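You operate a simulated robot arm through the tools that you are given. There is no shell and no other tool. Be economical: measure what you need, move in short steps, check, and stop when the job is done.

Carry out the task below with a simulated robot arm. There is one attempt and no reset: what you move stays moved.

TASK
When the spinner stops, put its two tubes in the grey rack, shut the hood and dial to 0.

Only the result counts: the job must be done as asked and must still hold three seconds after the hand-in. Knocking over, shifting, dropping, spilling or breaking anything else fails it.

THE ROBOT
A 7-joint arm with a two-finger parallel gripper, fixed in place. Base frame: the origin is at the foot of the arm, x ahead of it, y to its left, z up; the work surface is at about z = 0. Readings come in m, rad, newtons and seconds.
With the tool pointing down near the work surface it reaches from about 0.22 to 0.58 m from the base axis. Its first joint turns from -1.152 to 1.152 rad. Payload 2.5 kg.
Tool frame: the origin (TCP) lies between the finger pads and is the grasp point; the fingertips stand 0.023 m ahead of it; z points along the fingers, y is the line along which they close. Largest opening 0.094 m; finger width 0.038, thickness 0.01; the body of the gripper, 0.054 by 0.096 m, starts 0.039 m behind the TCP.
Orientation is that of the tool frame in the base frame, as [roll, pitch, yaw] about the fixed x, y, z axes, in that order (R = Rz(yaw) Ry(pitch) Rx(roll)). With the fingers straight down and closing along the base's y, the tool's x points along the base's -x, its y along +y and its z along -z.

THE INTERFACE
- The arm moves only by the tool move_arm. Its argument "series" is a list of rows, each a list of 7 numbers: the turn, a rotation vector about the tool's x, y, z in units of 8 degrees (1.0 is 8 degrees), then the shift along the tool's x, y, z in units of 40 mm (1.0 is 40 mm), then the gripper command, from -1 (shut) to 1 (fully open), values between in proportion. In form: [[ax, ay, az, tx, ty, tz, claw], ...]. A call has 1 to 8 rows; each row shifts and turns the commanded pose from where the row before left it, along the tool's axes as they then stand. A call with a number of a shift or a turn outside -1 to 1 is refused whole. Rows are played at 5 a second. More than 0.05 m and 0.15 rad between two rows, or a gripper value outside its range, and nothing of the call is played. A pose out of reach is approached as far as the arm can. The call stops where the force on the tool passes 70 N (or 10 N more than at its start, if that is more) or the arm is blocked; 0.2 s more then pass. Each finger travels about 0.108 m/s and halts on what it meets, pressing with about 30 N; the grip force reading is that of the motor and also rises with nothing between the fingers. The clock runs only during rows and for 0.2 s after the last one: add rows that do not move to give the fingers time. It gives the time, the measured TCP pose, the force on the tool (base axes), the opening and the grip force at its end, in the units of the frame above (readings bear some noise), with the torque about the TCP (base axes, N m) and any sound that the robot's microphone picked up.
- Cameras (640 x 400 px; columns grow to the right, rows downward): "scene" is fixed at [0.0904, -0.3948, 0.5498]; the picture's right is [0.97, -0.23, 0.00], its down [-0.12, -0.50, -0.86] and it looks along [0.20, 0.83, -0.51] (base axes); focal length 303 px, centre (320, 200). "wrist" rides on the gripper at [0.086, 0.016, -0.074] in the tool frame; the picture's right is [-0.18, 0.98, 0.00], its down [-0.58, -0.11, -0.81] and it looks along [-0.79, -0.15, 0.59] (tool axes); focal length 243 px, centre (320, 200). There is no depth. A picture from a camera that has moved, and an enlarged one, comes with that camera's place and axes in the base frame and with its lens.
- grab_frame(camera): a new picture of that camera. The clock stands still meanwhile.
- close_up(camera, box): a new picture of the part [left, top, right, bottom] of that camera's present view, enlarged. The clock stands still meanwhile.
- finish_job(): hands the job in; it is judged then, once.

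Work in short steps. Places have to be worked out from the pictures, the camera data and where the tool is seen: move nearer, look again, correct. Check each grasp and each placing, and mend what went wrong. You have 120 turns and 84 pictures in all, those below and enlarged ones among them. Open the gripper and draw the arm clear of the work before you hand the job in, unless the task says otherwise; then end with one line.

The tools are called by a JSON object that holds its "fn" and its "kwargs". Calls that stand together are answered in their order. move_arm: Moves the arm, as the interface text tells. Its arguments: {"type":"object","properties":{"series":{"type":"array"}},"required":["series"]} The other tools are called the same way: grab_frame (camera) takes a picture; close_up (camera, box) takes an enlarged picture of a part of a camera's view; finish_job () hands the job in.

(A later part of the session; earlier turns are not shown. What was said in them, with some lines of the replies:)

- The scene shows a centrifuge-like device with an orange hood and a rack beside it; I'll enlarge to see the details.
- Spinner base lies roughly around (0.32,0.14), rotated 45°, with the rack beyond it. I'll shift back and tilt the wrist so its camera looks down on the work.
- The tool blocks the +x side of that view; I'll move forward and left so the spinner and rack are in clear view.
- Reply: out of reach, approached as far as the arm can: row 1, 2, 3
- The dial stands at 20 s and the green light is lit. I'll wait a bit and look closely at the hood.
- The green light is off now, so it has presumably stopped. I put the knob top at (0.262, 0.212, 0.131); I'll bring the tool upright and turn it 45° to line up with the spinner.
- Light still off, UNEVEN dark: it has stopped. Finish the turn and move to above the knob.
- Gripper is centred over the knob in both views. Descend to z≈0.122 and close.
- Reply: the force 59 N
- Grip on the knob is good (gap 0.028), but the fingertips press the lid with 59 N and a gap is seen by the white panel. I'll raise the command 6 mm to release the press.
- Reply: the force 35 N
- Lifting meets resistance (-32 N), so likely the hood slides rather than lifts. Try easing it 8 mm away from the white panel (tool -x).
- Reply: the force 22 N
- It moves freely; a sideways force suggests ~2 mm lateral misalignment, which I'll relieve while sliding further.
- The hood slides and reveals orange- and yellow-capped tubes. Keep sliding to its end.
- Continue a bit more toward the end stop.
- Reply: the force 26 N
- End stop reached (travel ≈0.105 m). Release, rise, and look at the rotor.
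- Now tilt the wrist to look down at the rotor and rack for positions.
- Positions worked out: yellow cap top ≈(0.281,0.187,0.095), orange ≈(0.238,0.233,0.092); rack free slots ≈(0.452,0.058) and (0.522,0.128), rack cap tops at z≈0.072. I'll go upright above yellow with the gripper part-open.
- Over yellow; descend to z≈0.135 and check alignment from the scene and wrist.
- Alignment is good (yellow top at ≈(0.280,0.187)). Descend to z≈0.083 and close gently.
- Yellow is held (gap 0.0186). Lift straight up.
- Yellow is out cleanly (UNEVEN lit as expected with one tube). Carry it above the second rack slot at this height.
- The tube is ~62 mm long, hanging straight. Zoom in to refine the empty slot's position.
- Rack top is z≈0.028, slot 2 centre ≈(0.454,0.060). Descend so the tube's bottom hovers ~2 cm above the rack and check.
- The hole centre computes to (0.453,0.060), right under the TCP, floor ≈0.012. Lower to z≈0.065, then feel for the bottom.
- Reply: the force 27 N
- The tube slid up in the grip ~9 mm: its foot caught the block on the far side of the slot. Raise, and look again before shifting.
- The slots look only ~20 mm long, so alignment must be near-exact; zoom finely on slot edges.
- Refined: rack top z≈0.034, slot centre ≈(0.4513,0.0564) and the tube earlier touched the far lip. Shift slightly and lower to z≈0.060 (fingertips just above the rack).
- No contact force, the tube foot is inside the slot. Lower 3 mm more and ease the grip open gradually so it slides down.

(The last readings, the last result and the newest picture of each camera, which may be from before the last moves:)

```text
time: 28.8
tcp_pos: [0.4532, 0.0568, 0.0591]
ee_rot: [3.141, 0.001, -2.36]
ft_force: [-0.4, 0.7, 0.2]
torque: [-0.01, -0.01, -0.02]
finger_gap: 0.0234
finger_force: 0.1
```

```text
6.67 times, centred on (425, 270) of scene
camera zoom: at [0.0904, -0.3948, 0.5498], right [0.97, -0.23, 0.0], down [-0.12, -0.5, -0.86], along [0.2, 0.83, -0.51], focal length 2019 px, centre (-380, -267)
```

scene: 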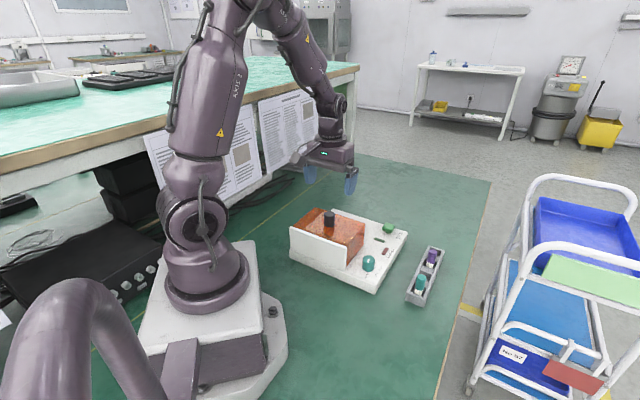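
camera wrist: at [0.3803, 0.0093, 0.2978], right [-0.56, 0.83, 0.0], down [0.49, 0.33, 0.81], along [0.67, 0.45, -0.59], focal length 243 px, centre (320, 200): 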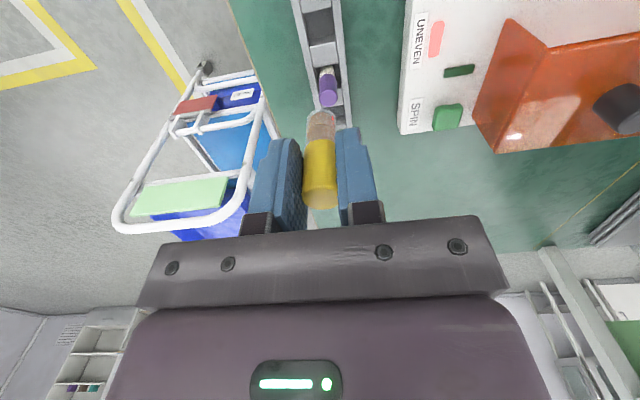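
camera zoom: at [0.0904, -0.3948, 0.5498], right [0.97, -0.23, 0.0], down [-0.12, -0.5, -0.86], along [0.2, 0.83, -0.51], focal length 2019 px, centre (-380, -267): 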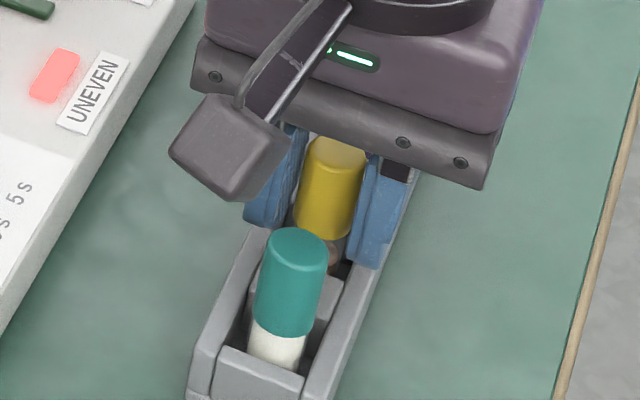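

The yellow tube slid down and seats at about the teal's height. Open and rise.

{"fn": "move_arm", "kwargs": {"series": [[0, 0, 0, 0, 0, 0, -0.2], [0, 0, 0, 0, 0, 0, 0.1], [0, 0, 0, 0, 0, -0.5, 0.1], [0, 0, 0, 0, 0, -0.9, 0.1], [0, 0, 0, 0, 0, -0.9, 0.1], [0, 0, 0, 0, 0, -0.9, 0.1], [0, 0, 0, 0, 0, -0.9, 0.1]]}}

{"fn": "close_up", "kwargs": {"camera": "scene", "box": [385, 230, 465, 310]}}

{"fn": "close_up", "kwargs": {"camera": "wrist", "box": [260, 0, 400, 140]}}

```text
time: 30.4
tcp_pos: [0.4523, 0.0557, 0.2227]
ee_rot: [-3.141, -0.001, -2.361]
ft_force: [-0.2, -0.3, 0.4]
torque: [0.0, -0.02, -0.01]
finger_gap: 0.0516
finger_force: 0.0
```

```text
5.00 times, centred on (425, 270) of scene
camera zoom: at [0.0904, -0.3948, 0.5498], right [0.97, -0.23, 0.0], down [-0.12, -0.5, -0.86], along [0.2, 0.83, -0.51], focal length 1514 px, centre (-205, -150)
```

zoom: 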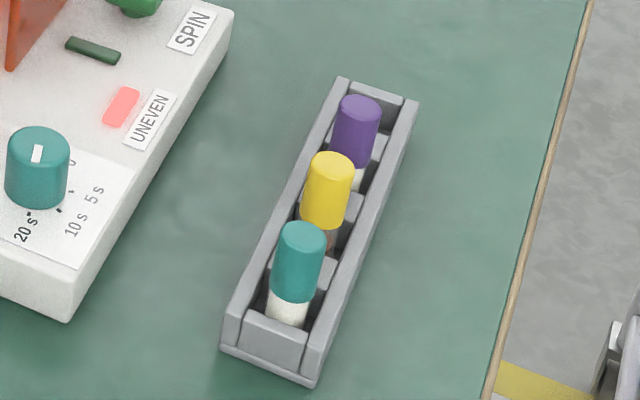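

```text
2.86 times, centred on (330, 70) of wrist
camera zoom: at [0.3802, 0.0065, 0.2962], right [-0.56, 0.83, 0.0], down [0.49, 0.33, 0.81], along [0.67, 0.45, -0.59], focal length 693 px, centre (291, 571)
```

zoom: 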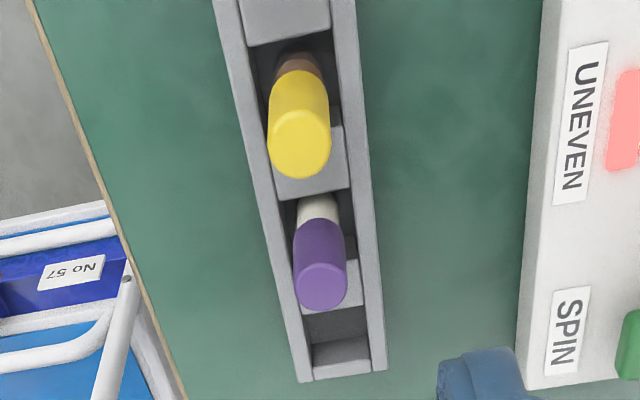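

Yellow sits properly in slot 2. Slot 4 is at ≈(0.521,0.126). Now fly to above the orange tube.

{"fn": "move_arm", "kwargs": {"series": [[0, 0, 0, 0.09, 0.86, 0, 0.1], [0, 0, 0, 0.09, 0.86, 0, 0.1], [0, 0, 0, 0.09, 0.86, 0, 0.1], [0, 0, 0, 0.09, 0.86, 0, 0.1], [0, 0, 0, 0.09, 0.86, 0, 0.1], [0, 0, 0, 0.09, 0.86, 0, 0.1], [0, 0, 0, 0.09, 0.86, 0, 0.1], [0, 0, 0, 0.09, 0.86, 0, 0.1]]}}

{"fn": "move_arm", "kwargs": {"series": [[0, 0, 0, 0, 0, 0.8, 0.1], [0, 0, 0, 0, 0, 0.8, 0.1], [0, 0, 0, 0, 0, 0.6, 0.1], [0, 0, 0, 0, 0, 0, 0.1]]}}

{"fn": "grab_frame", "kwargs": {"camera": "wrist"}}

```text
time: 32.2
tcp_pos: [0.2395, 0.2313, 0.2218]
ee_rot: [-3.142, 0.0, -2.359]
ft_force: [0.0, -0.3, -0.5]
torque: [0.02, -0.02, -0.04]
finger_gap: 0.0515
finger_force: 0.0
```

```text
time: 33.2
tcp_pos: [0.24, 0.2313, 0.1332]
ee_rot: [-3.14, -0.001, -2.359]
ft_force: [0.4, 0.6, -0.5]
torque: [0.04, -0.01, -0.01]
finger_gap: 0.0516
finger_force: 0.1
```

```text
38 pictures are left
camera wrist: at [0.1651, 0.1825, 0.2073], right [-0.56, 0.83, 0.0], down [0.49, 0.33, 0.81], along [0.67, 0.45, -0.59], focal length 243 px, centre (320, 200)
```

wrist: 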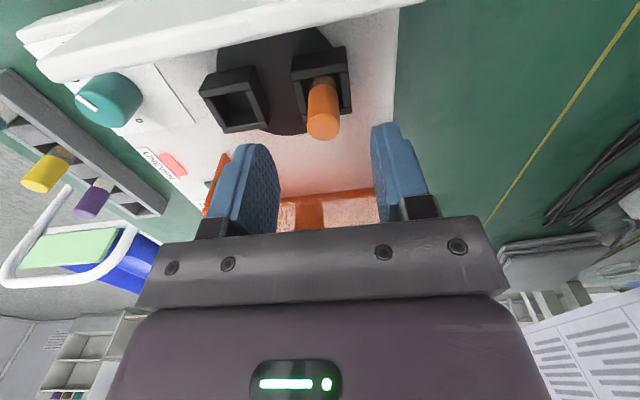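

Orange is centred just as yellow was. Same descent and grasp.

{"fn": "move_arm", "kwargs": {"series": [[0, 0, 0, 0.03, 0.02, 0.65, 0.1], [0, 0, 0, 0, 0, 0.62, 0.1], [0, 0, 0, 0, 0, 0, 0.1], [0, 0, 0, 0, 0, 0, -1], [0, 0, 0, 0, 0, 0, -1], [0, 0, 0, 0, 0, 0, -1]]}}

{"fn": "move_arm", "kwargs": {"series": [[0, 0, 0, 0, 0, -0.5, -1], [0, 0, 0, 0, 0, -0.7, -1], [0, 0, 0, 0, 0, -0.8, -1], [0, 0, 0, 0, 0, -0.9, -1], [0, 0, 0, 0, 0, -0.6, -1]]}}

{"fn": "grab_frame", "kwargs": {"camera": "wrist"}}

```text
time: 34.6
tcp_pos: [0.2353, 0.2304, 0.0822]
ee_rot: [-3.141, -0.001, -2.36]
ft_force: [-0.1, 0.9, 0.2]
torque: [-0.01, -0.02, 0.0]
finger_gap: 0.0188
finger_force: 29.6
```

```text
time: 35.8
tcp_pos: [0.2363, 0.2302, 0.2233]
ee_rot: [-3.141, 0.001, -2.359]
ft_force: [0.2, -0.5, 0.8]
torque: [0.01, 0.01, 0.01]
finger_gap: 0.0187
finger_force: 30.0
```

```text
37 pictures are left
camera wrist: at [0.1637, 0.1819, 0.2977], right [-0.56, 0.83, 0.0], down [0.49, 0.33, 0.81], along [0.67, 0.45, -0.59], focal length 243 px, centre (320, 200)
```

wrist: 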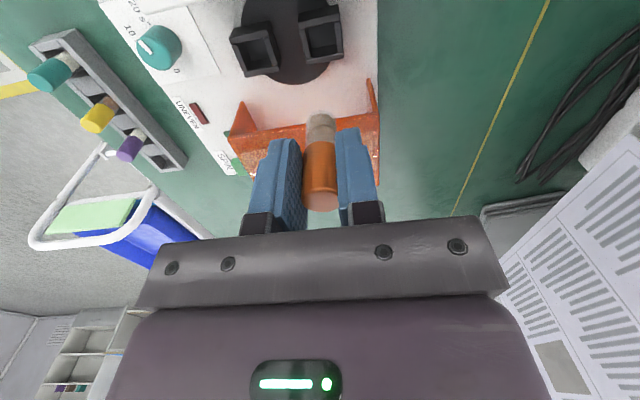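

Orange held. Carry to above slot 4.

{"fn": "move_arm", "kwargs": {"series": [[0, 0, 0, -0.404, -0.859, 0, -1], [0, 0, 0, -0.404, -0.859, 0, -1], [0, 0, 0, -0.404, -0.859, 0, -1], [0, 0, 0, -0.404, -0.859, 0, -1], [0, 0, 0, -0.404, -0.859, 0, -1], [0, 0, 0, -0.404, -0.859, 0, -1], [0, 0, 0, -0.404, -0.859, 0, -1], [0, 0, 0, -0.404, -0.859, 0, -1]]}}

{"fn": "move_arm", "kwargs": {"series": [[0, 0, 0, 0, 0, 0.8, -1], [0, 0, 0, 0, 0, 0.8, -1], [0, 0, 0, 0, 0, 0.8, -1], [0, 0, 0, 0, 0, 0.5, -1], [0, 0, 0, 0, 0, 0, -1]]}}

{"fn": "close_up", "kwargs": {"camera": "wrist", "box": [270, 40, 370, 140]}}

{"fn": "close_up", "kwargs": {"camera": "scene", "box": [395, 220, 465, 290]}}

```text
time: 37.6
tcp_pos: [0.5236, 0.1265, 0.2224]
ee_rot: [-3.141, -0.001, -2.361]
ft_force: [0.3, 0.3, 0.1]
torque: [0.0, -0.03, -0.03]
finger_gap: 0.0187
finger_force: 29.7
```

```text
time: 38.8
tcp_pos: [0.5232, 0.1262, 0.107]
ee_rot: [-3.14, 0.002, -2.36]
ft_force: [0.0, -0.5, -0.7]
torque: [0.01, -0.01, -0.02]
finger_gap: 0.0188
finger_force: 29.5
```

```text
4.00 times, centred on (320, 90) of wrist
camera zoom: at [0.4499, 0.0771, 0.181], right [-0.56, 0.83, 0.0], down [0.49, 0.33, 0.81], along [0.67, 0.45, -0.59], focal length 970 px, centre (320, 640)
```

zoom: 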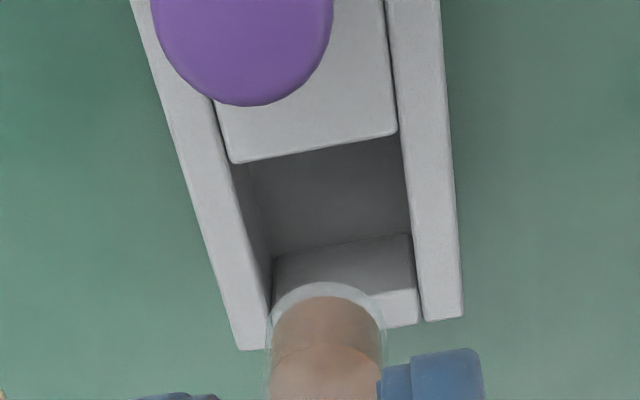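

```text
5.71 times, centred on (430, 255) of scene
camera zoom: at [0.0904, -0.3948, 0.5498], right [0.97, -0.23, 0.0], down [-0.12, -0.5, -0.86], along [0.2, 0.83, -0.51], focal length 1731 px, centre (-309, -114)
```

zoom: 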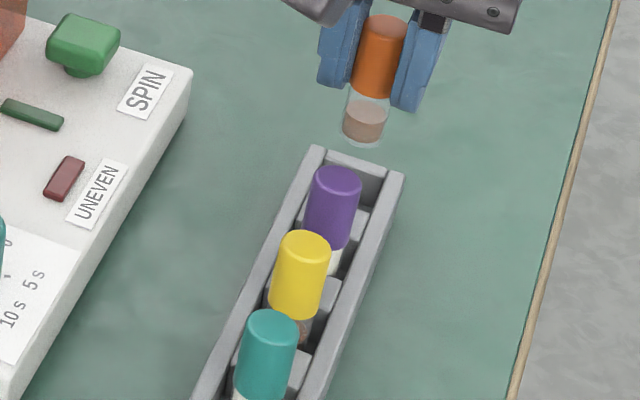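

Slot 4 centre computes to p=x+y≈0.650 and lateral within 0.5 mm of the TCP: aligned. Lower to z≈0.071 and check.

{"fn": "move_arm", "kwargs": {"series": [[0, 0, 0, 0, 0.012, 0.3, -1], [0, 0, 0, 0, 0, 0.3, -1], [0, 0, 0, 0, 0, 0.3, -1], [0, 0, 0, 0, 0, 0, -1]]}}

{"fn": "close_up", "kwargs": {"camera": "wrist", "box": [220, 0, 420, 200]}}

```text
time: 39.8
tcp_pos: [0.5236, 0.1272, 0.071]
ee_rot: [3.141, -0.001, -2.359]
ft_force: [-0.1, 0.1, -0.2]
torque: [-0.02, -0.02, -0.01]
finger_gap: 0.0187
finger_force: 30.2
```

```text
2.00 times, centred on (320, 100) of wrist
camera zoom: at [0.4495, 0.0783, 0.1449], right [-0.56, 0.83, 0.0], down [0.49, 0.33, 0.81], along [0.67, 0.45, -0.59], focal length 485 px, centre (320, 400)
```

zoom: 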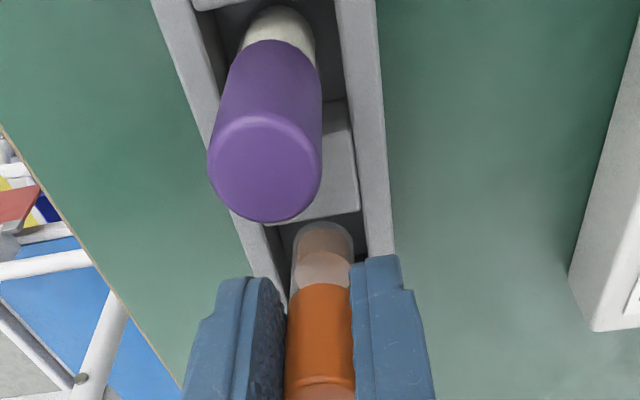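

No contact force and the foot is in the slot without slipping. Lower further to z≈0.061, feeling for the floor.

{"fn": "move_arm", "kwargs": {"series": [[0, 0, 0, 0, 0, 0.12, -1], [0, 0, 0, 0, 0, 0.1, -1], [0, 0, 0, 0, 0, 0, -1]]}}

```text
time: 40.6
tcp_pos: [0.5221, 0.1267, 0.0631]
ee_rot: [3.141, 0.0, -2.361]
ft_force: [-0.5, 1.0, 1.1]
torque: [0.0, -0.01, -0.01]
finger_gap: 0.0186
finger_force: 30.0
```

{"fn": "move_arm", "kwargs": {"series": [[0, 0, 0, 0, 0, 0.05, -1], [0, 0, 0, 0, 0, 0, -0.6], [0, 0, 0, 0, 0, 0, -0.58], [0, 0, 0, 0, 0, 0, -0.55], [0, 0, 0, 0, 0, 0, -0.2], [0, 0, 0, 0, 0, 0, 0.1]]}}

{"fn": "move_arm", "kwargs": {"series": [[0, 0, 0, 0, 0, -0.5, 0.1], [0, 0, 0, 0, 0, -0.9, 0.1], [0, 0, 0, 0, 0, -0.9, 0.1], [0, 0, 0, 0, 0, -0.9, 0.1], [0, 0, 0, 0, 0, -0.8, 0.1]]}}

{"fn": "close_up", "kwargs": {"camera": "scene", "box": [290, 190, 470, 310]}}

```text
time: 42.0
tcp_pos: [0.5232, 0.1284, 0.0603]
ee_rot: [3.139, 0.001, -2.36]
ft_force: [-0.6, 0.1, -0.1]
torque: [-0.02, -0.03, -0.01]
finger_gap: 0.0518
finger_force: 0.1
```

```text
time: 43.2
tcp_pos: [0.5226, 0.1284, 0.2218]
ee_rot: [-3.142, -0.002, -2.359]
ft_force: [0.3, 0.0, -0.5]
torque: [-0.04, -0.01, -0.01]
finger_gap: 0.0517
finger_force: 0.0
```

```text
3.33 times, centred on (380, 250) of scene
camera zoom: at [0.0904, -0.3948, 0.5498], right [0.97, -0.23, 0.0], down [-0.12, -0.5, -0.86], along [0.2, 0.83, -0.51], focal length 1010 px, centre (120, 33)
```

zoom: 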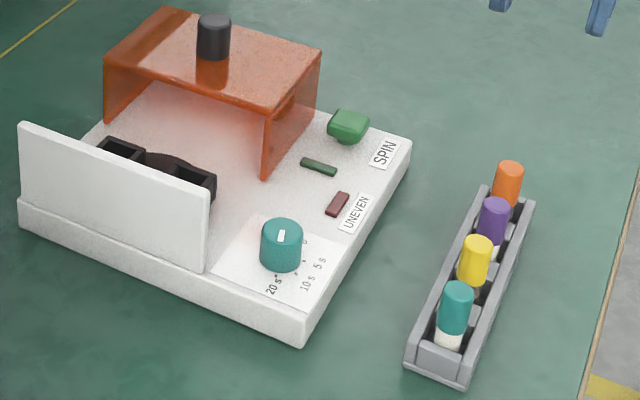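

Both tubes are racked. Next fly above the hood knob (≈(0.332,0.282)).

{"fn": "move_arm", "kwargs": {"series": [[0, 0, 0, 0.097, 0.869, 0, 0.4], [0, 0, 0, 0.097, 0.869, 0, 0.4], [0, 0, 0, 0.097, 0.869, 0, 0.4], [0, 0, 0, 0.097, 0.869, 0, 0.4], [0, 0, 0, 0.097, 0.869, 0, 0.4], [0, 0, 0, 0.097, 0.869, 0, 0.4], [0, 0, 0, 0.097, 0.869, 0, 0.4], [0, 0, 0, 0, 0, 0, 0.4]]}}

{"fn": "grab_frame", "kwargs": {"camera": "wrist"}}

```text
time: 45.0
tcp_pos: [0.3309, 0.2804, 0.2209]
ee_rot: [3.141, 0.001, -2.359]
ft_force: [0.1, 1.1, 0.4]
torque: [0.02, 0.02, 0.0]
finger_gap: 0.0661
finger_force: 0.0
```

```text
32 pictures are left
camera wrist: at [0.2578, 0.232, 0.2944], right [-0.56, 0.83, 0.0], down [0.49, 0.33, 0.81], along [0.67, 0.45, -0.59], focal length 243 px, centre (320, 200)
```

wrist: 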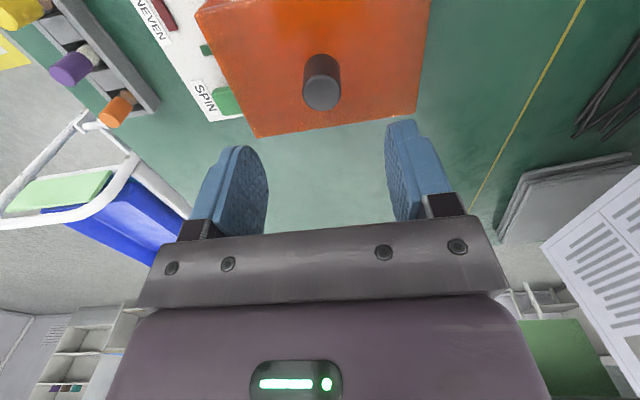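

Knob is at ≈(0.335,0.286). Correct by 6 mm, descend to z≈0.130 and grip.

{"fn": "move_arm", "kwargs": {"series": [[0, 0, 0, -0.16, 0, 0.8, 0.4], [0, 0, 0, 0, 0, 0.8, 0.4], [0, 0, 0, 0, 0, 0.67, 0.4], [0, 0, 0, 0, 0, 0, -1], [0, 0, 0, 0, 0, 0, -1], [0, 0, 0, 0, 0, 0, -1]]}}

```text
time: 46.4
tcp_pos: [0.3354, 0.2859, 0.1303]
ee_rot: [3.141, 0.0, -2.361]
ft_force: [-0.6, 0.2, -2.7]
torque: [-0.08, -0.36, -0.06]
finger_gap: 0.0277
finger_force: 44.9
```

Knob gripped with almost no load. Slide it back toward the panel.

{"fn": "move_arm", "kwargs": {"series": [[0, 0, 0, 0.4, 0, 0, -1], [0, 0, 0, 0.4, 0, 0, -1], [0, 0, 0, 0.4, 0, 0, -1], [0, 0, 0, 0.4, 0, 0, -1], [0, 0, 0, 0.4, 0, 0, -1], [0, 0, 0, 0.3, 0, 0, -1], [0, 0, 0, 0, 0, 0, -1]]}}

```text
time: 48.0
tcp_pos: [0.2698, 0.2206, 0.1288]
ee_rot: [3.139, -0.001, -2.356]
ft_force: [-9.2, 7.8, -19.4]
torque: [-0.3, -0.47, 0.1]
finger_gap: 0.0276
finger_force: 45.1
```

About 12 mm left; relieve the side load and push until it meets the stop.

{"fn": "move_arm", "kwargs": {"series": [[0, 0, 0, 0.12, 0.03, 0.04, -1], [0, 0, 0, 0.12, 0, 0, -1], [0, 0, 0, 0.1, 0, 0, -1], [0, 0, 0, 0, 0, 0, -1]]}}

{"fn": "close_up", "kwargs": {"camera": "scene", "box": [270, 190, 390, 270]}}

```text
time: 49.0
tcp_pos: [0.2622, 0.2128, 0.1293]
ee_rot: [-3.139, 0.006, -2.36]
ft_force: [6.2, 5.5, 8.1]
torque: [-0.05, 0.89, 0.03]
finger_gap: 0.0276
finger_force: 45.1
```

```text
5.00 times, centred on (330, 230) of scene
camera zoom: at [0.0904, -0.3949, 0.5498], right [0.97, -0.23, 0.0], down [-0.12, -0.5, -0.86], along [0.2, 0.83, -0.51], focal length 1514 px, centre (270, 50)
```

zoom: 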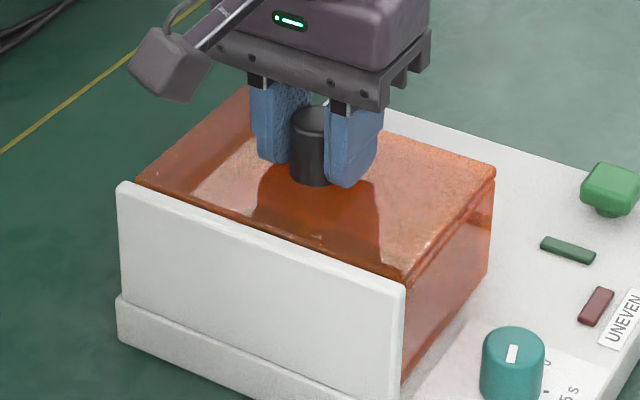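

Resistance along the slide indicates the stop; push slightly more to confirm.

{"fn": "move_arm", "kwargs": {"series": [[0, 0, 0, 0.08, 0, 0, -1], [0, 0, 0, 0.07, 0, 0, -1], [0, 0, 0, 0, 0, 0, -1]]}}

```text
time: 49.8
tcp_pos: [0.2596, 0.2117, 0.1304]
ee_rot: [-3.139, 0.02, -2.362]
ft_force: [32.7, 20.4, -13.3]
torque: [0.49, 0.25, 0.08]
finger_gap: 0.0276
finger_force: 44.5
```

At the stop (≈38 N). Relieve the push, release, and rise.

{"fn": "move_arm", "kwargs": {"series": [[0, 0, 0, -0.1, 0, 0.01, -1], [0, 0, 0, 0, 0, 0, 0.2], [0, 0, 0, 0, 0, 0, 0.2], [0, 0, 0, 0, 0, -0.7, 0.2], [0, 0, 0, 0, 0, -0.9, 0.2], [0, 0, 0, 0, 0, -0.9, 0.2]]}}

{"fn": "close_up", "kwargs": {"camera": "scene", "box": [270, 190, 430, 300]}}

{"fn": "grab_frame", "kwargs": {"camera": "wrist"}}

```text
time: 51.2
tcp_pos: [0.2582, 0.2108, 0.2279]
ee_rot: [-3.14, -0.002, -2.358]
ft_force: [0.3, 0.2, 0.2]
torque: [0.01, -0.02, 0.01]
finger_gap: 0.0565
finger_force: 0.1
```

```text
3.64 times, centred on (350, 245) of scene
camera zoom: at [0.0904, -0.3948, 0.5498], right [0.97, -0.23, 0.0], down [-0.12, -0.5, -0.86], along [0.2, 0.83, -0.51], focal length 1102 px, centre (211, 36)
```

zoom: 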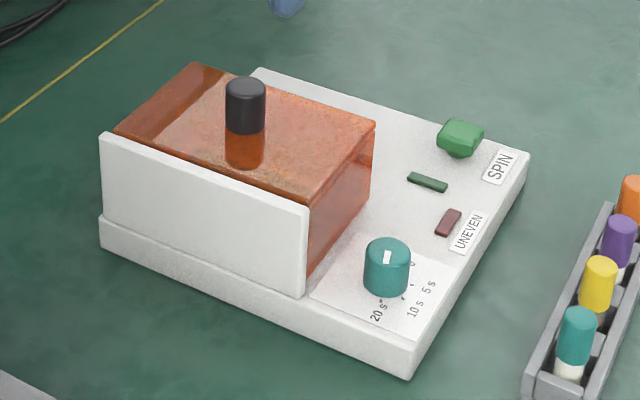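

```text
29 pictures are left
camera wrist: at [0.1849, 0.161, 0.302], right [-0.56, 0.83, 0.0], down [0.49, 0.33, 0.81], along [0.67, 0.45, -0.59], focal length 243 px, centre (320, 200)
```

wrist: 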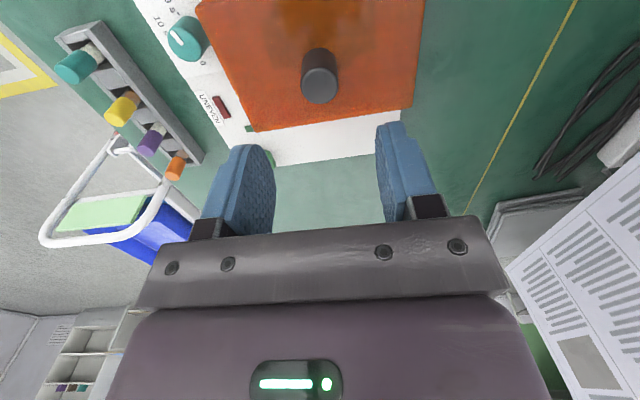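

The hood is shut as at the start. Dial: fitting the marks gives centre ≈(0.334,0.111), marks 50° apart (20 s at −120°, 0 at +30°), so it needs ≈+150° counter-clockwise. Move over it and begin yawing to suit.

{"fn": "move_arm", "kwargs": {"series": [[0, 0, 0, 0.105, -0.776, 0, 0.2], [0, 0, 0, 0.105, -0.776, 0, 0.2], [0, 0, 0, 0.105, -0.776, 0, 0.2], [0, 0, 0, 0.105, -0.776, 0, 0.2], [0, 0, -1, 0, 0, 0, 0.2], [0, 0, -1, 0, 0, 0, 0.2], [0, 0, -1, 0, 0, 0, 0.2], [0, 0, -1, 0, 0, 0, 0.2]]}}

{"fn": "close_up", "kwargs": {"camera": "wrist", "box": [220, 0, 420, 125]}}

{"fn": "close_up", "kwargs": {"camera": "scene", "box": [330, 230, 410, 290]}}

```text
time: 53.0
tcp_pos: [0.3331, 0.1103, 0.2287]
ee_rot: [-3.142, 0.0, -1.8]
ft_force: [-0.1, -0.7, 0.4]
torque: [-0.03, 0.01, 0.01]
finger_gap: 0.0565
finger_force: 0.0
```

```text
3.20 times, centred on (320, 62) of wrist
camera zoom: at [0.2983, 0.0305, 0.302], right [-0.92, 0.4, 0.0], down [0.24, 0.54, 0.81], along [0.32, 0.74, -0.59], focal length 776 px, centre (320, 640)
```

zoom: 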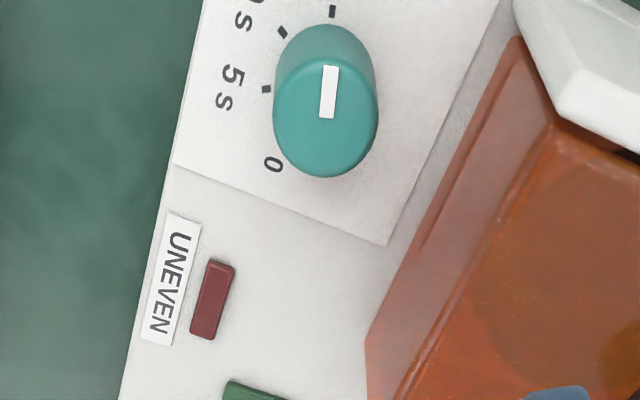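

```text
6.67 times, centred on (370, 260) of scene
camera zoom: at [0.0904, -0.3948, 0.5498], right [0.97, -0.23, 0.0], down [-0.12, -0.5, -0.86], along [0.2, 0.83, -0.51], focal length 2019 px, centre (-13, -200)
```

zoom: 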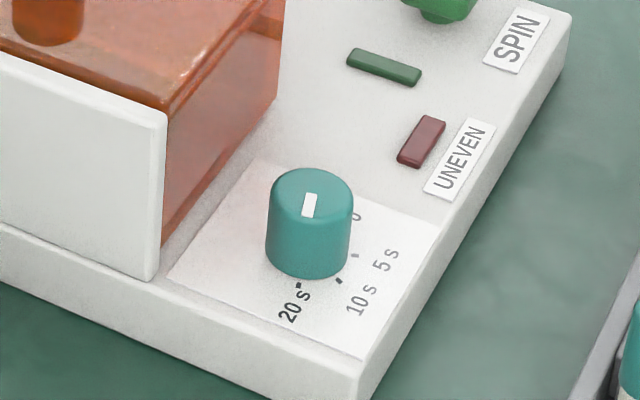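

The hood's wall is 45 mm from the dial axis, so there is room. The pointer is at 20 s. Rotate back 75° to get stroke room, above the dial.

{"fn": "move_arm", "kwargs": {"series": [[0, 0, 1, 0, 0, 0, 0.2], [0, 0, 1, 0, 0, 0, 0.2], [0, 0, 1, 0, 0, 0, 0.2], [0, 0, 1, 0, 0, 0, 0.2], [0, 0, 1, 0, 0, 0, 0.2], [0, 0, 1, 0, 0, 0, 0.2], [0, 0, 1, 0, 0, 0, 0.2], [0, 0, 1, 0, 0, 0, 0.2]]}}

{"fn": "move_arm", "kwargs": {"series": [[0, 0, 1, 0, 0, 0.8, 0.2], [0, 0, 0.4, 0, 0, 0.8, 0.2], [0, 0, 0, 0, 0, 0.8, 0.2], [0, 0, 0, 0, 0, 0.6, 0.2], [0, 0, 0, 0, 0, 0, 0.2]]}}

{"fn": "grab_frame", "kwargs": {"camera": "wrist"}}

{"fn": "close_up", "kwargs": {"camera": "scene", "box": [310, 200, 420, 290]}}

```text
time: 54.8
tcp_pos: [0.3336, 0.1107, 0.2279]
ee_rot: [3.141, -0.002, -2.921]
ft_force: [0.1, 0.0, -0.3]
torque: [0.01, 0.02, 0.02]
finger_gap: 0.0563
finger_force: 0.1
```

```text
time: 56.0
tcp_pos: [0.3341, 0.1108, 0.1076]
ee_rot: [-3.141, 0.001, -3.113]
ft_force: [0.0, 0.4, -0.2]
torque: [-0.03, 0.02, 0.02]
finger_gap: 0.0566
finger_force: 0.0
```

```text
26 pictures are left
camera wrist: at [0.2475, 0.1251, 0.1812], right [0.16, 0.99, 0.0], down [0.58, -0.09, 0.81], along [0.8, -0.13, -0.59], focal length 243 px, centre (320, 200)
```

wrist: 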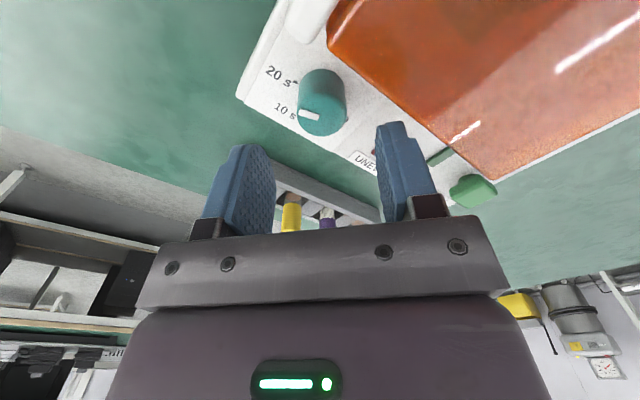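

```text
4.44 times, centred on (365, 245) of scene
camera zoom: at [0.0904, -0.3948, 0.5498], right [0.97, -0.23, 0.0], down [-0.12, -0.5, -0.86], along [0.2, 0.83, -0.51], focal length 1346 px, centre (120, 0)
```

zoom: 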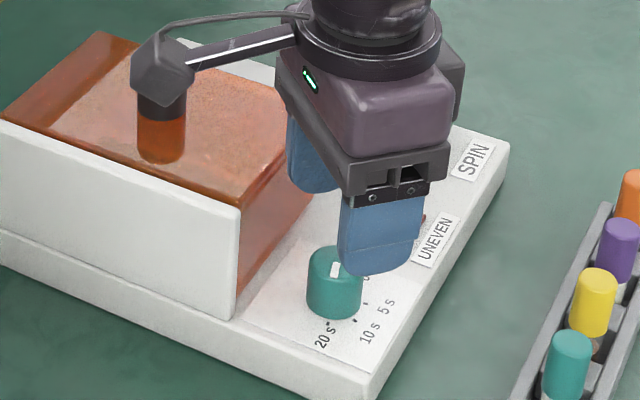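

Centred over the dial. Descend to z≈0.068 and grip it.

{"fn": "move_arm", "kwargs": {"series": [[0, 0, 0, 0, 0, 0.5, 0.2], [0, 0, 0, 0, 0, 0.48, 0.2], [0, 0, 0, 0, 0, 0, 0.2], [0, 0, 0, 0, 0, 0, -1], [0, 0, 0, 0, 0, 0, -1], [0, 0, 0, 0, 0, 0, -1]]}}

```text
time: 57.4
tcp_pos: [0.3341, 0.1131, 0.0692]
ee_rot: [3.14, 0.002, -3.114]
ft_force: [3.9, 17.3, -14.0]
torque: [-0.11, -0.19, 0.03]
finger_gap: 0.0297
finger_force: 45.3
```

Gripped (gap 0.030) with some side load; relieve it and turn the dial counter-clockwise.

{"fn": "move_arm", "kwargs": {"series": [[0, 0, 0, 0, 0.045, 0.03, -1], [0, 0, -0.8, 0, 0, 0, -1], [0, 0, -0.8, 0, 0, 0, -1], [0, 0, -0.8, 0, 0, 0, -1], [0, 0, 0, 0, 0, 0, -1]]}}

{"fn": "close_up", "kwargs": {"camera": "wrist", "box": [220, 40, 420, 220]}}

```text
time: 58.6
tcp_pos: [0.3343, 0.1128, 0.069]
ee_rot: [-3.141, -0.001, -2.777]
ft_force: [-15.6, 8.4, 41.7]
torque: [-0.08, 0.39, 0.0]
finger_gap: 0.0298
finger_force: 44.9
```

```text
2.22 times, centred on (320, 130) of wrist
camera zoom: at [0.2472, 0.0973, 0.1419], right [-0.18, 0.98, 0.0], down [0.58, 0.11, 0.81], along [0.79, 0.14, -0.59], focal length 539 px, centre (320, 356)
```

zoom: 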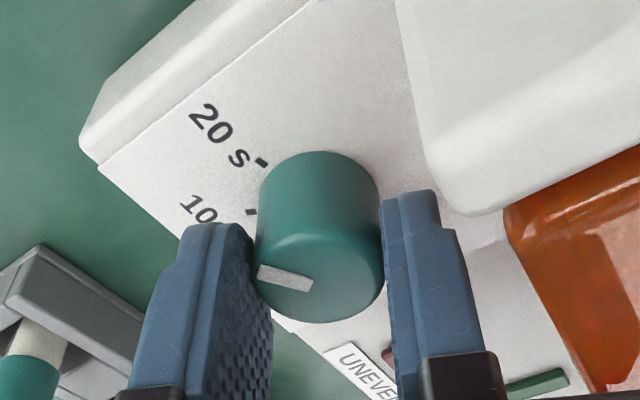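

The dial follows the fingers. Ease the vertical load and continue the stroke.

{"fn": "move_arm", "kwargs": {"series": [[0, 0, -0.8, 0.03, 0, -0.02, -1], [0, 0, -0.9, 0, 0, 0, -1], [0, 0, -0.9, 0, 0, 0, -1], [0, 0, -0.9, 0, 0, 0, -1], [0, 0, -0.9, 0, 0, 0, -1], [0, 0, -0.9, 0, 0, 0, -1], [0, 0, -0.9, 0, 0, 0, -1], [0, 0, -0.8, 0, 0, 0, -1]]}}

{"fn": "close_up", "kwargs": {"camera": "wrist", "box": [220, 40, 420, 220]}}

```text
time: 60.4
tcp_pos: [0.3344, 0.1131, 0.0681]
ee_rot: [-3.14, 0.006, -1.797]
ft_force: [11.3, 24.8, -26.3]
torque: [0.44, 0.3, 0.01]
finger_gap: 0.0297
finger_force: 44.7
```

```text
2.22 times, centred on (320, 130) of wrist
camera zoom: at [0.2975, 0.0327, 0.1413], right [-0.92, 0.4, 0.0], down [0.23, 0.54, 0.81], along [0.32, 0.74, -0.59], focal length 539 px, centre (320, 356)
```

zoom: 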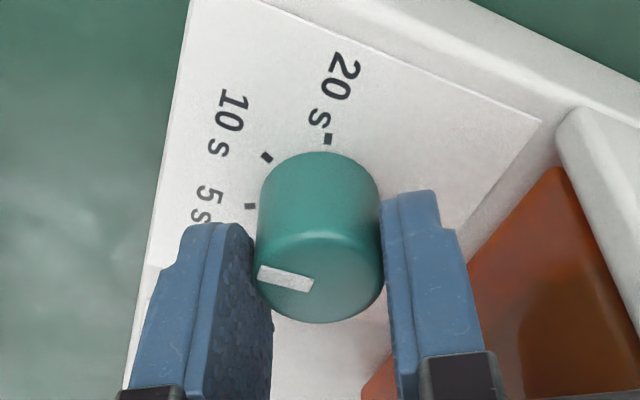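

Turned 75° so far with no slip. Release, lift clear, and rewind the wrist for a second stroke.

{"fn": "move_arm", "kwargs": {"series": [[0, 0, 0, 0, 0, 0, -0.05], [0, 0, 0, 0, 0, 0, -0.05], [0, 0, 0, 0, 0, -0.6, -0.05], [0, 0, 0, 0, 0, -0.6, -0.05], [0, 0, 1, 0, 0, 0, -0.05], [0, 0, 1, 0, 0, 0, -0.05], [0, 0, 1, 0, 0, 0, -0.05], [0, 0, 1, 0, 0, 0, -0.05]]}}

{"fn": "move_arm", "kwargs": {"series": [[0, 0, 1, 0, 0, 0, 0.1], [0, 0, 1, 0, 0, 0, 0.1], [0, 0, 1, 0, 0, 0, 0.1], [0, 0, 1, 0, 0, 0, 0.1], [0, 0, 1, 0, 0, 0, 0.1], [0, 0, 0.4, 0, 0, 0, 0.1], [0, 0, 0, 0, 0, 0, 0.1]]}}

{"fn": "close_up", "kwargs": {"camera": "wrist", "box": [220, 40, 420, 220]}}

```text
time: 62.2
tcp_pos: [0.3341, 0.1124, 0.1164]
ee_rot: [3.14, -0.001, -2.361]
ft_force: [-0.3, 1.2, 0.1]
torque: [-0.01, 0.0, 0.02]
finger_gap: 0.0447
finger_force: 0.0
```

```text
time: 63.8
tcp_pos: [0.3328, 0.1125, 0.1158]
ee_rot: [3.141, 0.001, -3.116]
ft_force: [0.0, 0.1, -0.4]
torque: [0.0, -0.02, 0.01]
finger_gap: 0.0517
finger_force: 0.0
```

```text
2.22 times, centred on (320, 130) of wrist
camera zoom: at [0.2459, 0.1262, 0.1903], right [0.16, 0.99, 0.0], down [0.58, -0.09, 0.81], along [0.8, -0.13, -0.59], focal length 539 px, centre (320, 356)
```

zoom: 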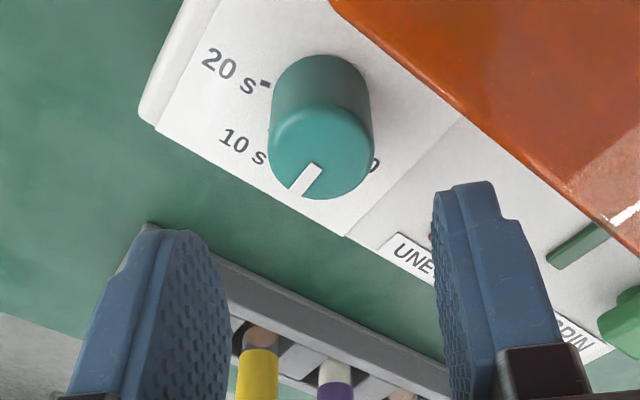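

Pointer is halfway, as expected. Regrip for the second stroke.

{"fn": "move_arm", "kwargs": {"series": [[0, 0, 0, -0.02, 0.015, 0.6, 0.1], [0, 0, 0, 0, 0, 0.59, 0.1], [0, 0, 0, 0, 0, 0, 0.1], [0, 0, 0, 0, 0, 0, -1], [0, 0, 0, 0, 0, 0, -1], [0, 0, 0, 0, 0, 0, -1]]}}

{"fn": "move_arm", "kwargs": {"series": [[0, 0, -0.95, 0, 0, 0, -1], [0, 0, -0.95, 0, 0, 0, -1], [0, 0, -0.95, 0, 0, 0, -1], [0, 0, -0.95, 0, 0, 0, -1], [0, 0, 0, 0, 0, 0, -1]]}}

```text
time: 65.2
tcp_pos: [0.3338, 0.1135, 0.0686]
ee_rot: [-3.14, 0.001, -3.114]
ft_force: [3.9, 4.7, -11.0]
torque: [-0.33, -0.16, 0.0]
finger_gap: 0.0297
finger_force: 44.8
```

```text
time: 66.4
tcp_pos: [0.3336, 0.1134, 0.0691]
ee_rot: [-3.141, 0.001, -2.581]
ft_force: [1.8, 8.1, -11.3]
torque: [-0.23, -0.11, -0.02]
finger_gap: 0.03
finger_force: 45.2
```

Turning cleanly; complete the remaining ≈44°.

{"fn": "move_arm", "kwargs": {"series": [[0, 0, -0.92, 0, 0, 0, -1], [0, 0, -0.92, 0, 0, 0, -1], [0, 0, -0.92, 0, 0, 0, -1], [0, 0, -0.92, 0, 0, 0, -1], [0, 0, -0.92, 0, 0, 0, -1], [0, 0, -0.92, 0, 0, 0, -1], [0, 0, 0, 0, 0, 0, -1]]}}

{"fn": "move_arm", "kwargs": {"series": [[0, 0, 0, 0, 0, 0, -0.05], [0, 0, 0, 0, 0, 0, -0.05], [0, 0, 0, 0, 0, -0.6, -0.05], [0, 0, 0, 0, 0, -0.9, -0.05], [0, 0, 0, 0, 0, -0.9, -0.05], [0, 0, 0, 0, 0, -0.9, -0.05]]}}

{"fn": "close_up", "kwargs": {"camera": "wrist", "box": [260, 0, 380, 100]}}

{"fn": "close_up", "kwargs": {"camera": "scene", "box": [340, 240, 400, 290]}}

```text
time: 68.0
tcp_pos: [0.3323, 0.1132, 0.068]
ee_rot: [3.141, 0.0, -1.811]
ft_force: [-6.4, 14.1, -14.5]
torque: [0.49, -0.38, -0.02]
finger_gap: 0.0295
finger_force: 44.7
```

```text
time: 69.4
tcp_pos: [0.3339, 0.1122, 0.1993]
ee_rot: [3.141, 0.0, -1.813]
ft_force: [-0.2, 1.1, -0.3]
torque: [0.0, 0.0, -0.02]
finger_gap: 0.0445
finger_force: 0.0
```

```text
4.00 times, centred on (320, 50) of wrist
camera zoom: at [0.2974, 0.033, 0.2737], right [-0.91, 0.41, 0.0], down [0.25, 0.54, 0.81], along [0.33, 0.73, -0.59], focal length 970 px, centre (320, 800)
```

zoom: 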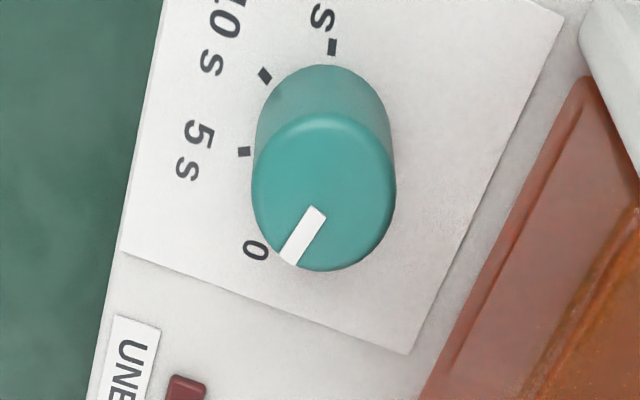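

```text
8.00 times, centred on (370, 265) of scene
camera zoom: at [0.0904, -0.3948, 0.5498], right [0.97, -0.23, 0.0], down [-0.12, -0.5, -0.86], along [0.2, 0.83, -0.51], focal length 2423 px, centre (-80, -320)
```

zoom: 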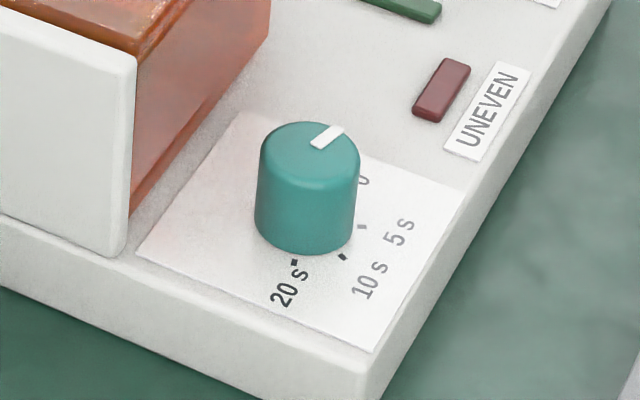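

Pointer measures ≈+32°, at the 0 mark (~30°). I'll rise and look from overhead to confirm the mark.

{"fn": "move_arm", "kwargs": {"series": [[0, 0, 0, 0, 0, -1, 0.5], [0, 0, 0, 0, 0, -1, 1], [0, 0.9, 0, -0.5, 0, 0, 1], [0, 0.9, 0, 0, 0, 0, 1], [0, 0.9, 0, 0, 0, 0, 1], [0, 0.9, 0, 0, 0, 0, 1], [0, 0.9, 0, 0, 0, 0, 1], [0, 0, 0, 0, 0, 0, 1]]}}

{"fn": "grab_frame", "kwargs": {"camera": "wrist"}}

```text
time: 71.2
tcp_pos: [0.3391, 0.1327, 0.2805]
ee_rot: [-3.139, -0.63, -1.814]
ft_force: [0.5, 0.1, -0.8]
torque: [-0.02, 0.01, -0.02]
finger_gap: 0.0938
finger_force: 0.1
```

```text
19 pictures are left
camera wrist: at [0.3162, 0.1108, 0.3913], right [-0.92, 0.38, -0.11], down [0.33, 0.89, 0.31], along [0.21, 0.25, -0.94], focal length 243 px, centre (320, 200)
```

wrist: 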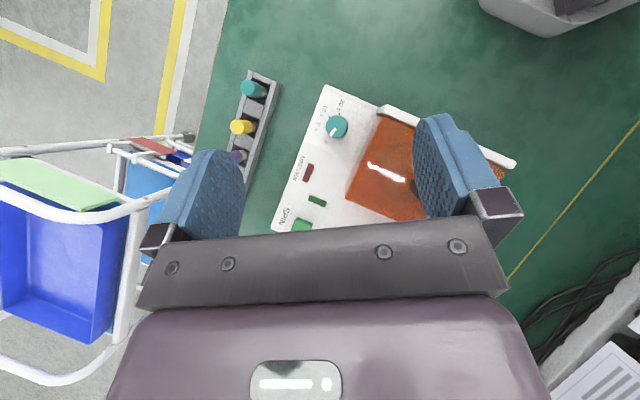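

{"fn": "close_up", "kwargs": {"camera": "wrist", "box": [305, 85, 365, 155]}}

{"fn": "close_up", "kwargs": {"camera": "scene", "box": [270, 190, 470, 315]}}

```text
5.71 times, centred on (335, 120) of wrist
camera zoom: at [0.3162, 0.1108, 0.3913], right [-0.92, 0.38, -0.11], down [0.33, 0.89, 0.31], along [0.21, 0.25, -0.94], focal length 1386 px, centre (234, 657)
```

zoom: 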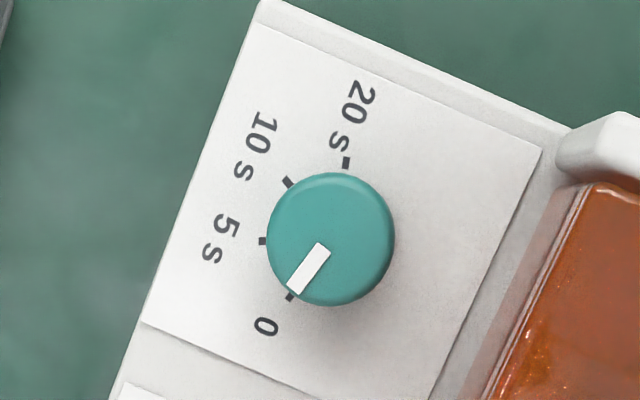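

```text
3.20 times, centred on (370, 252) of scene
camera zoom: at [0.0904, -0.3948, 0.5498], right [0.97, -0.23, 0.0], down [-0.12, -0.5, -0.86], along [0.2, 0.83, -0.51], focal length 969 px, centre (160, 32)
```

zoom: 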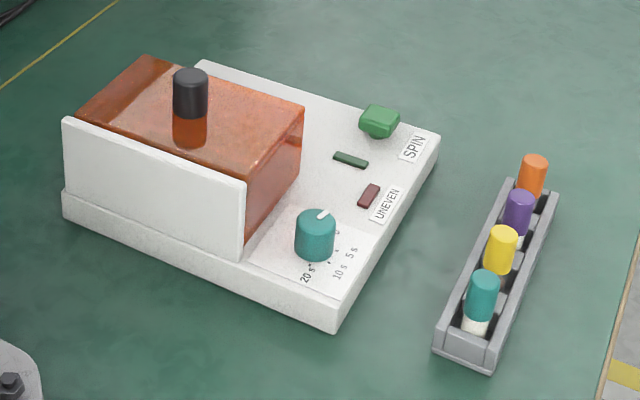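

The overhead view shows the pointer on the 0 mark. The hood is shut, the spinner and rack haven't moved, and both tubes are seated. The gripper is open and clear, so I'm handing in.

{"fn": "finish_job", "kwargs": {}}

```text
The job is handed in.
```

The yellow and orange tubes from the spinner are in the grey rack, the hood is shut and the dial is at 0; on its first try the yellow tube caught a slot edge, and it then slid about 1 cm down into its slot when released.
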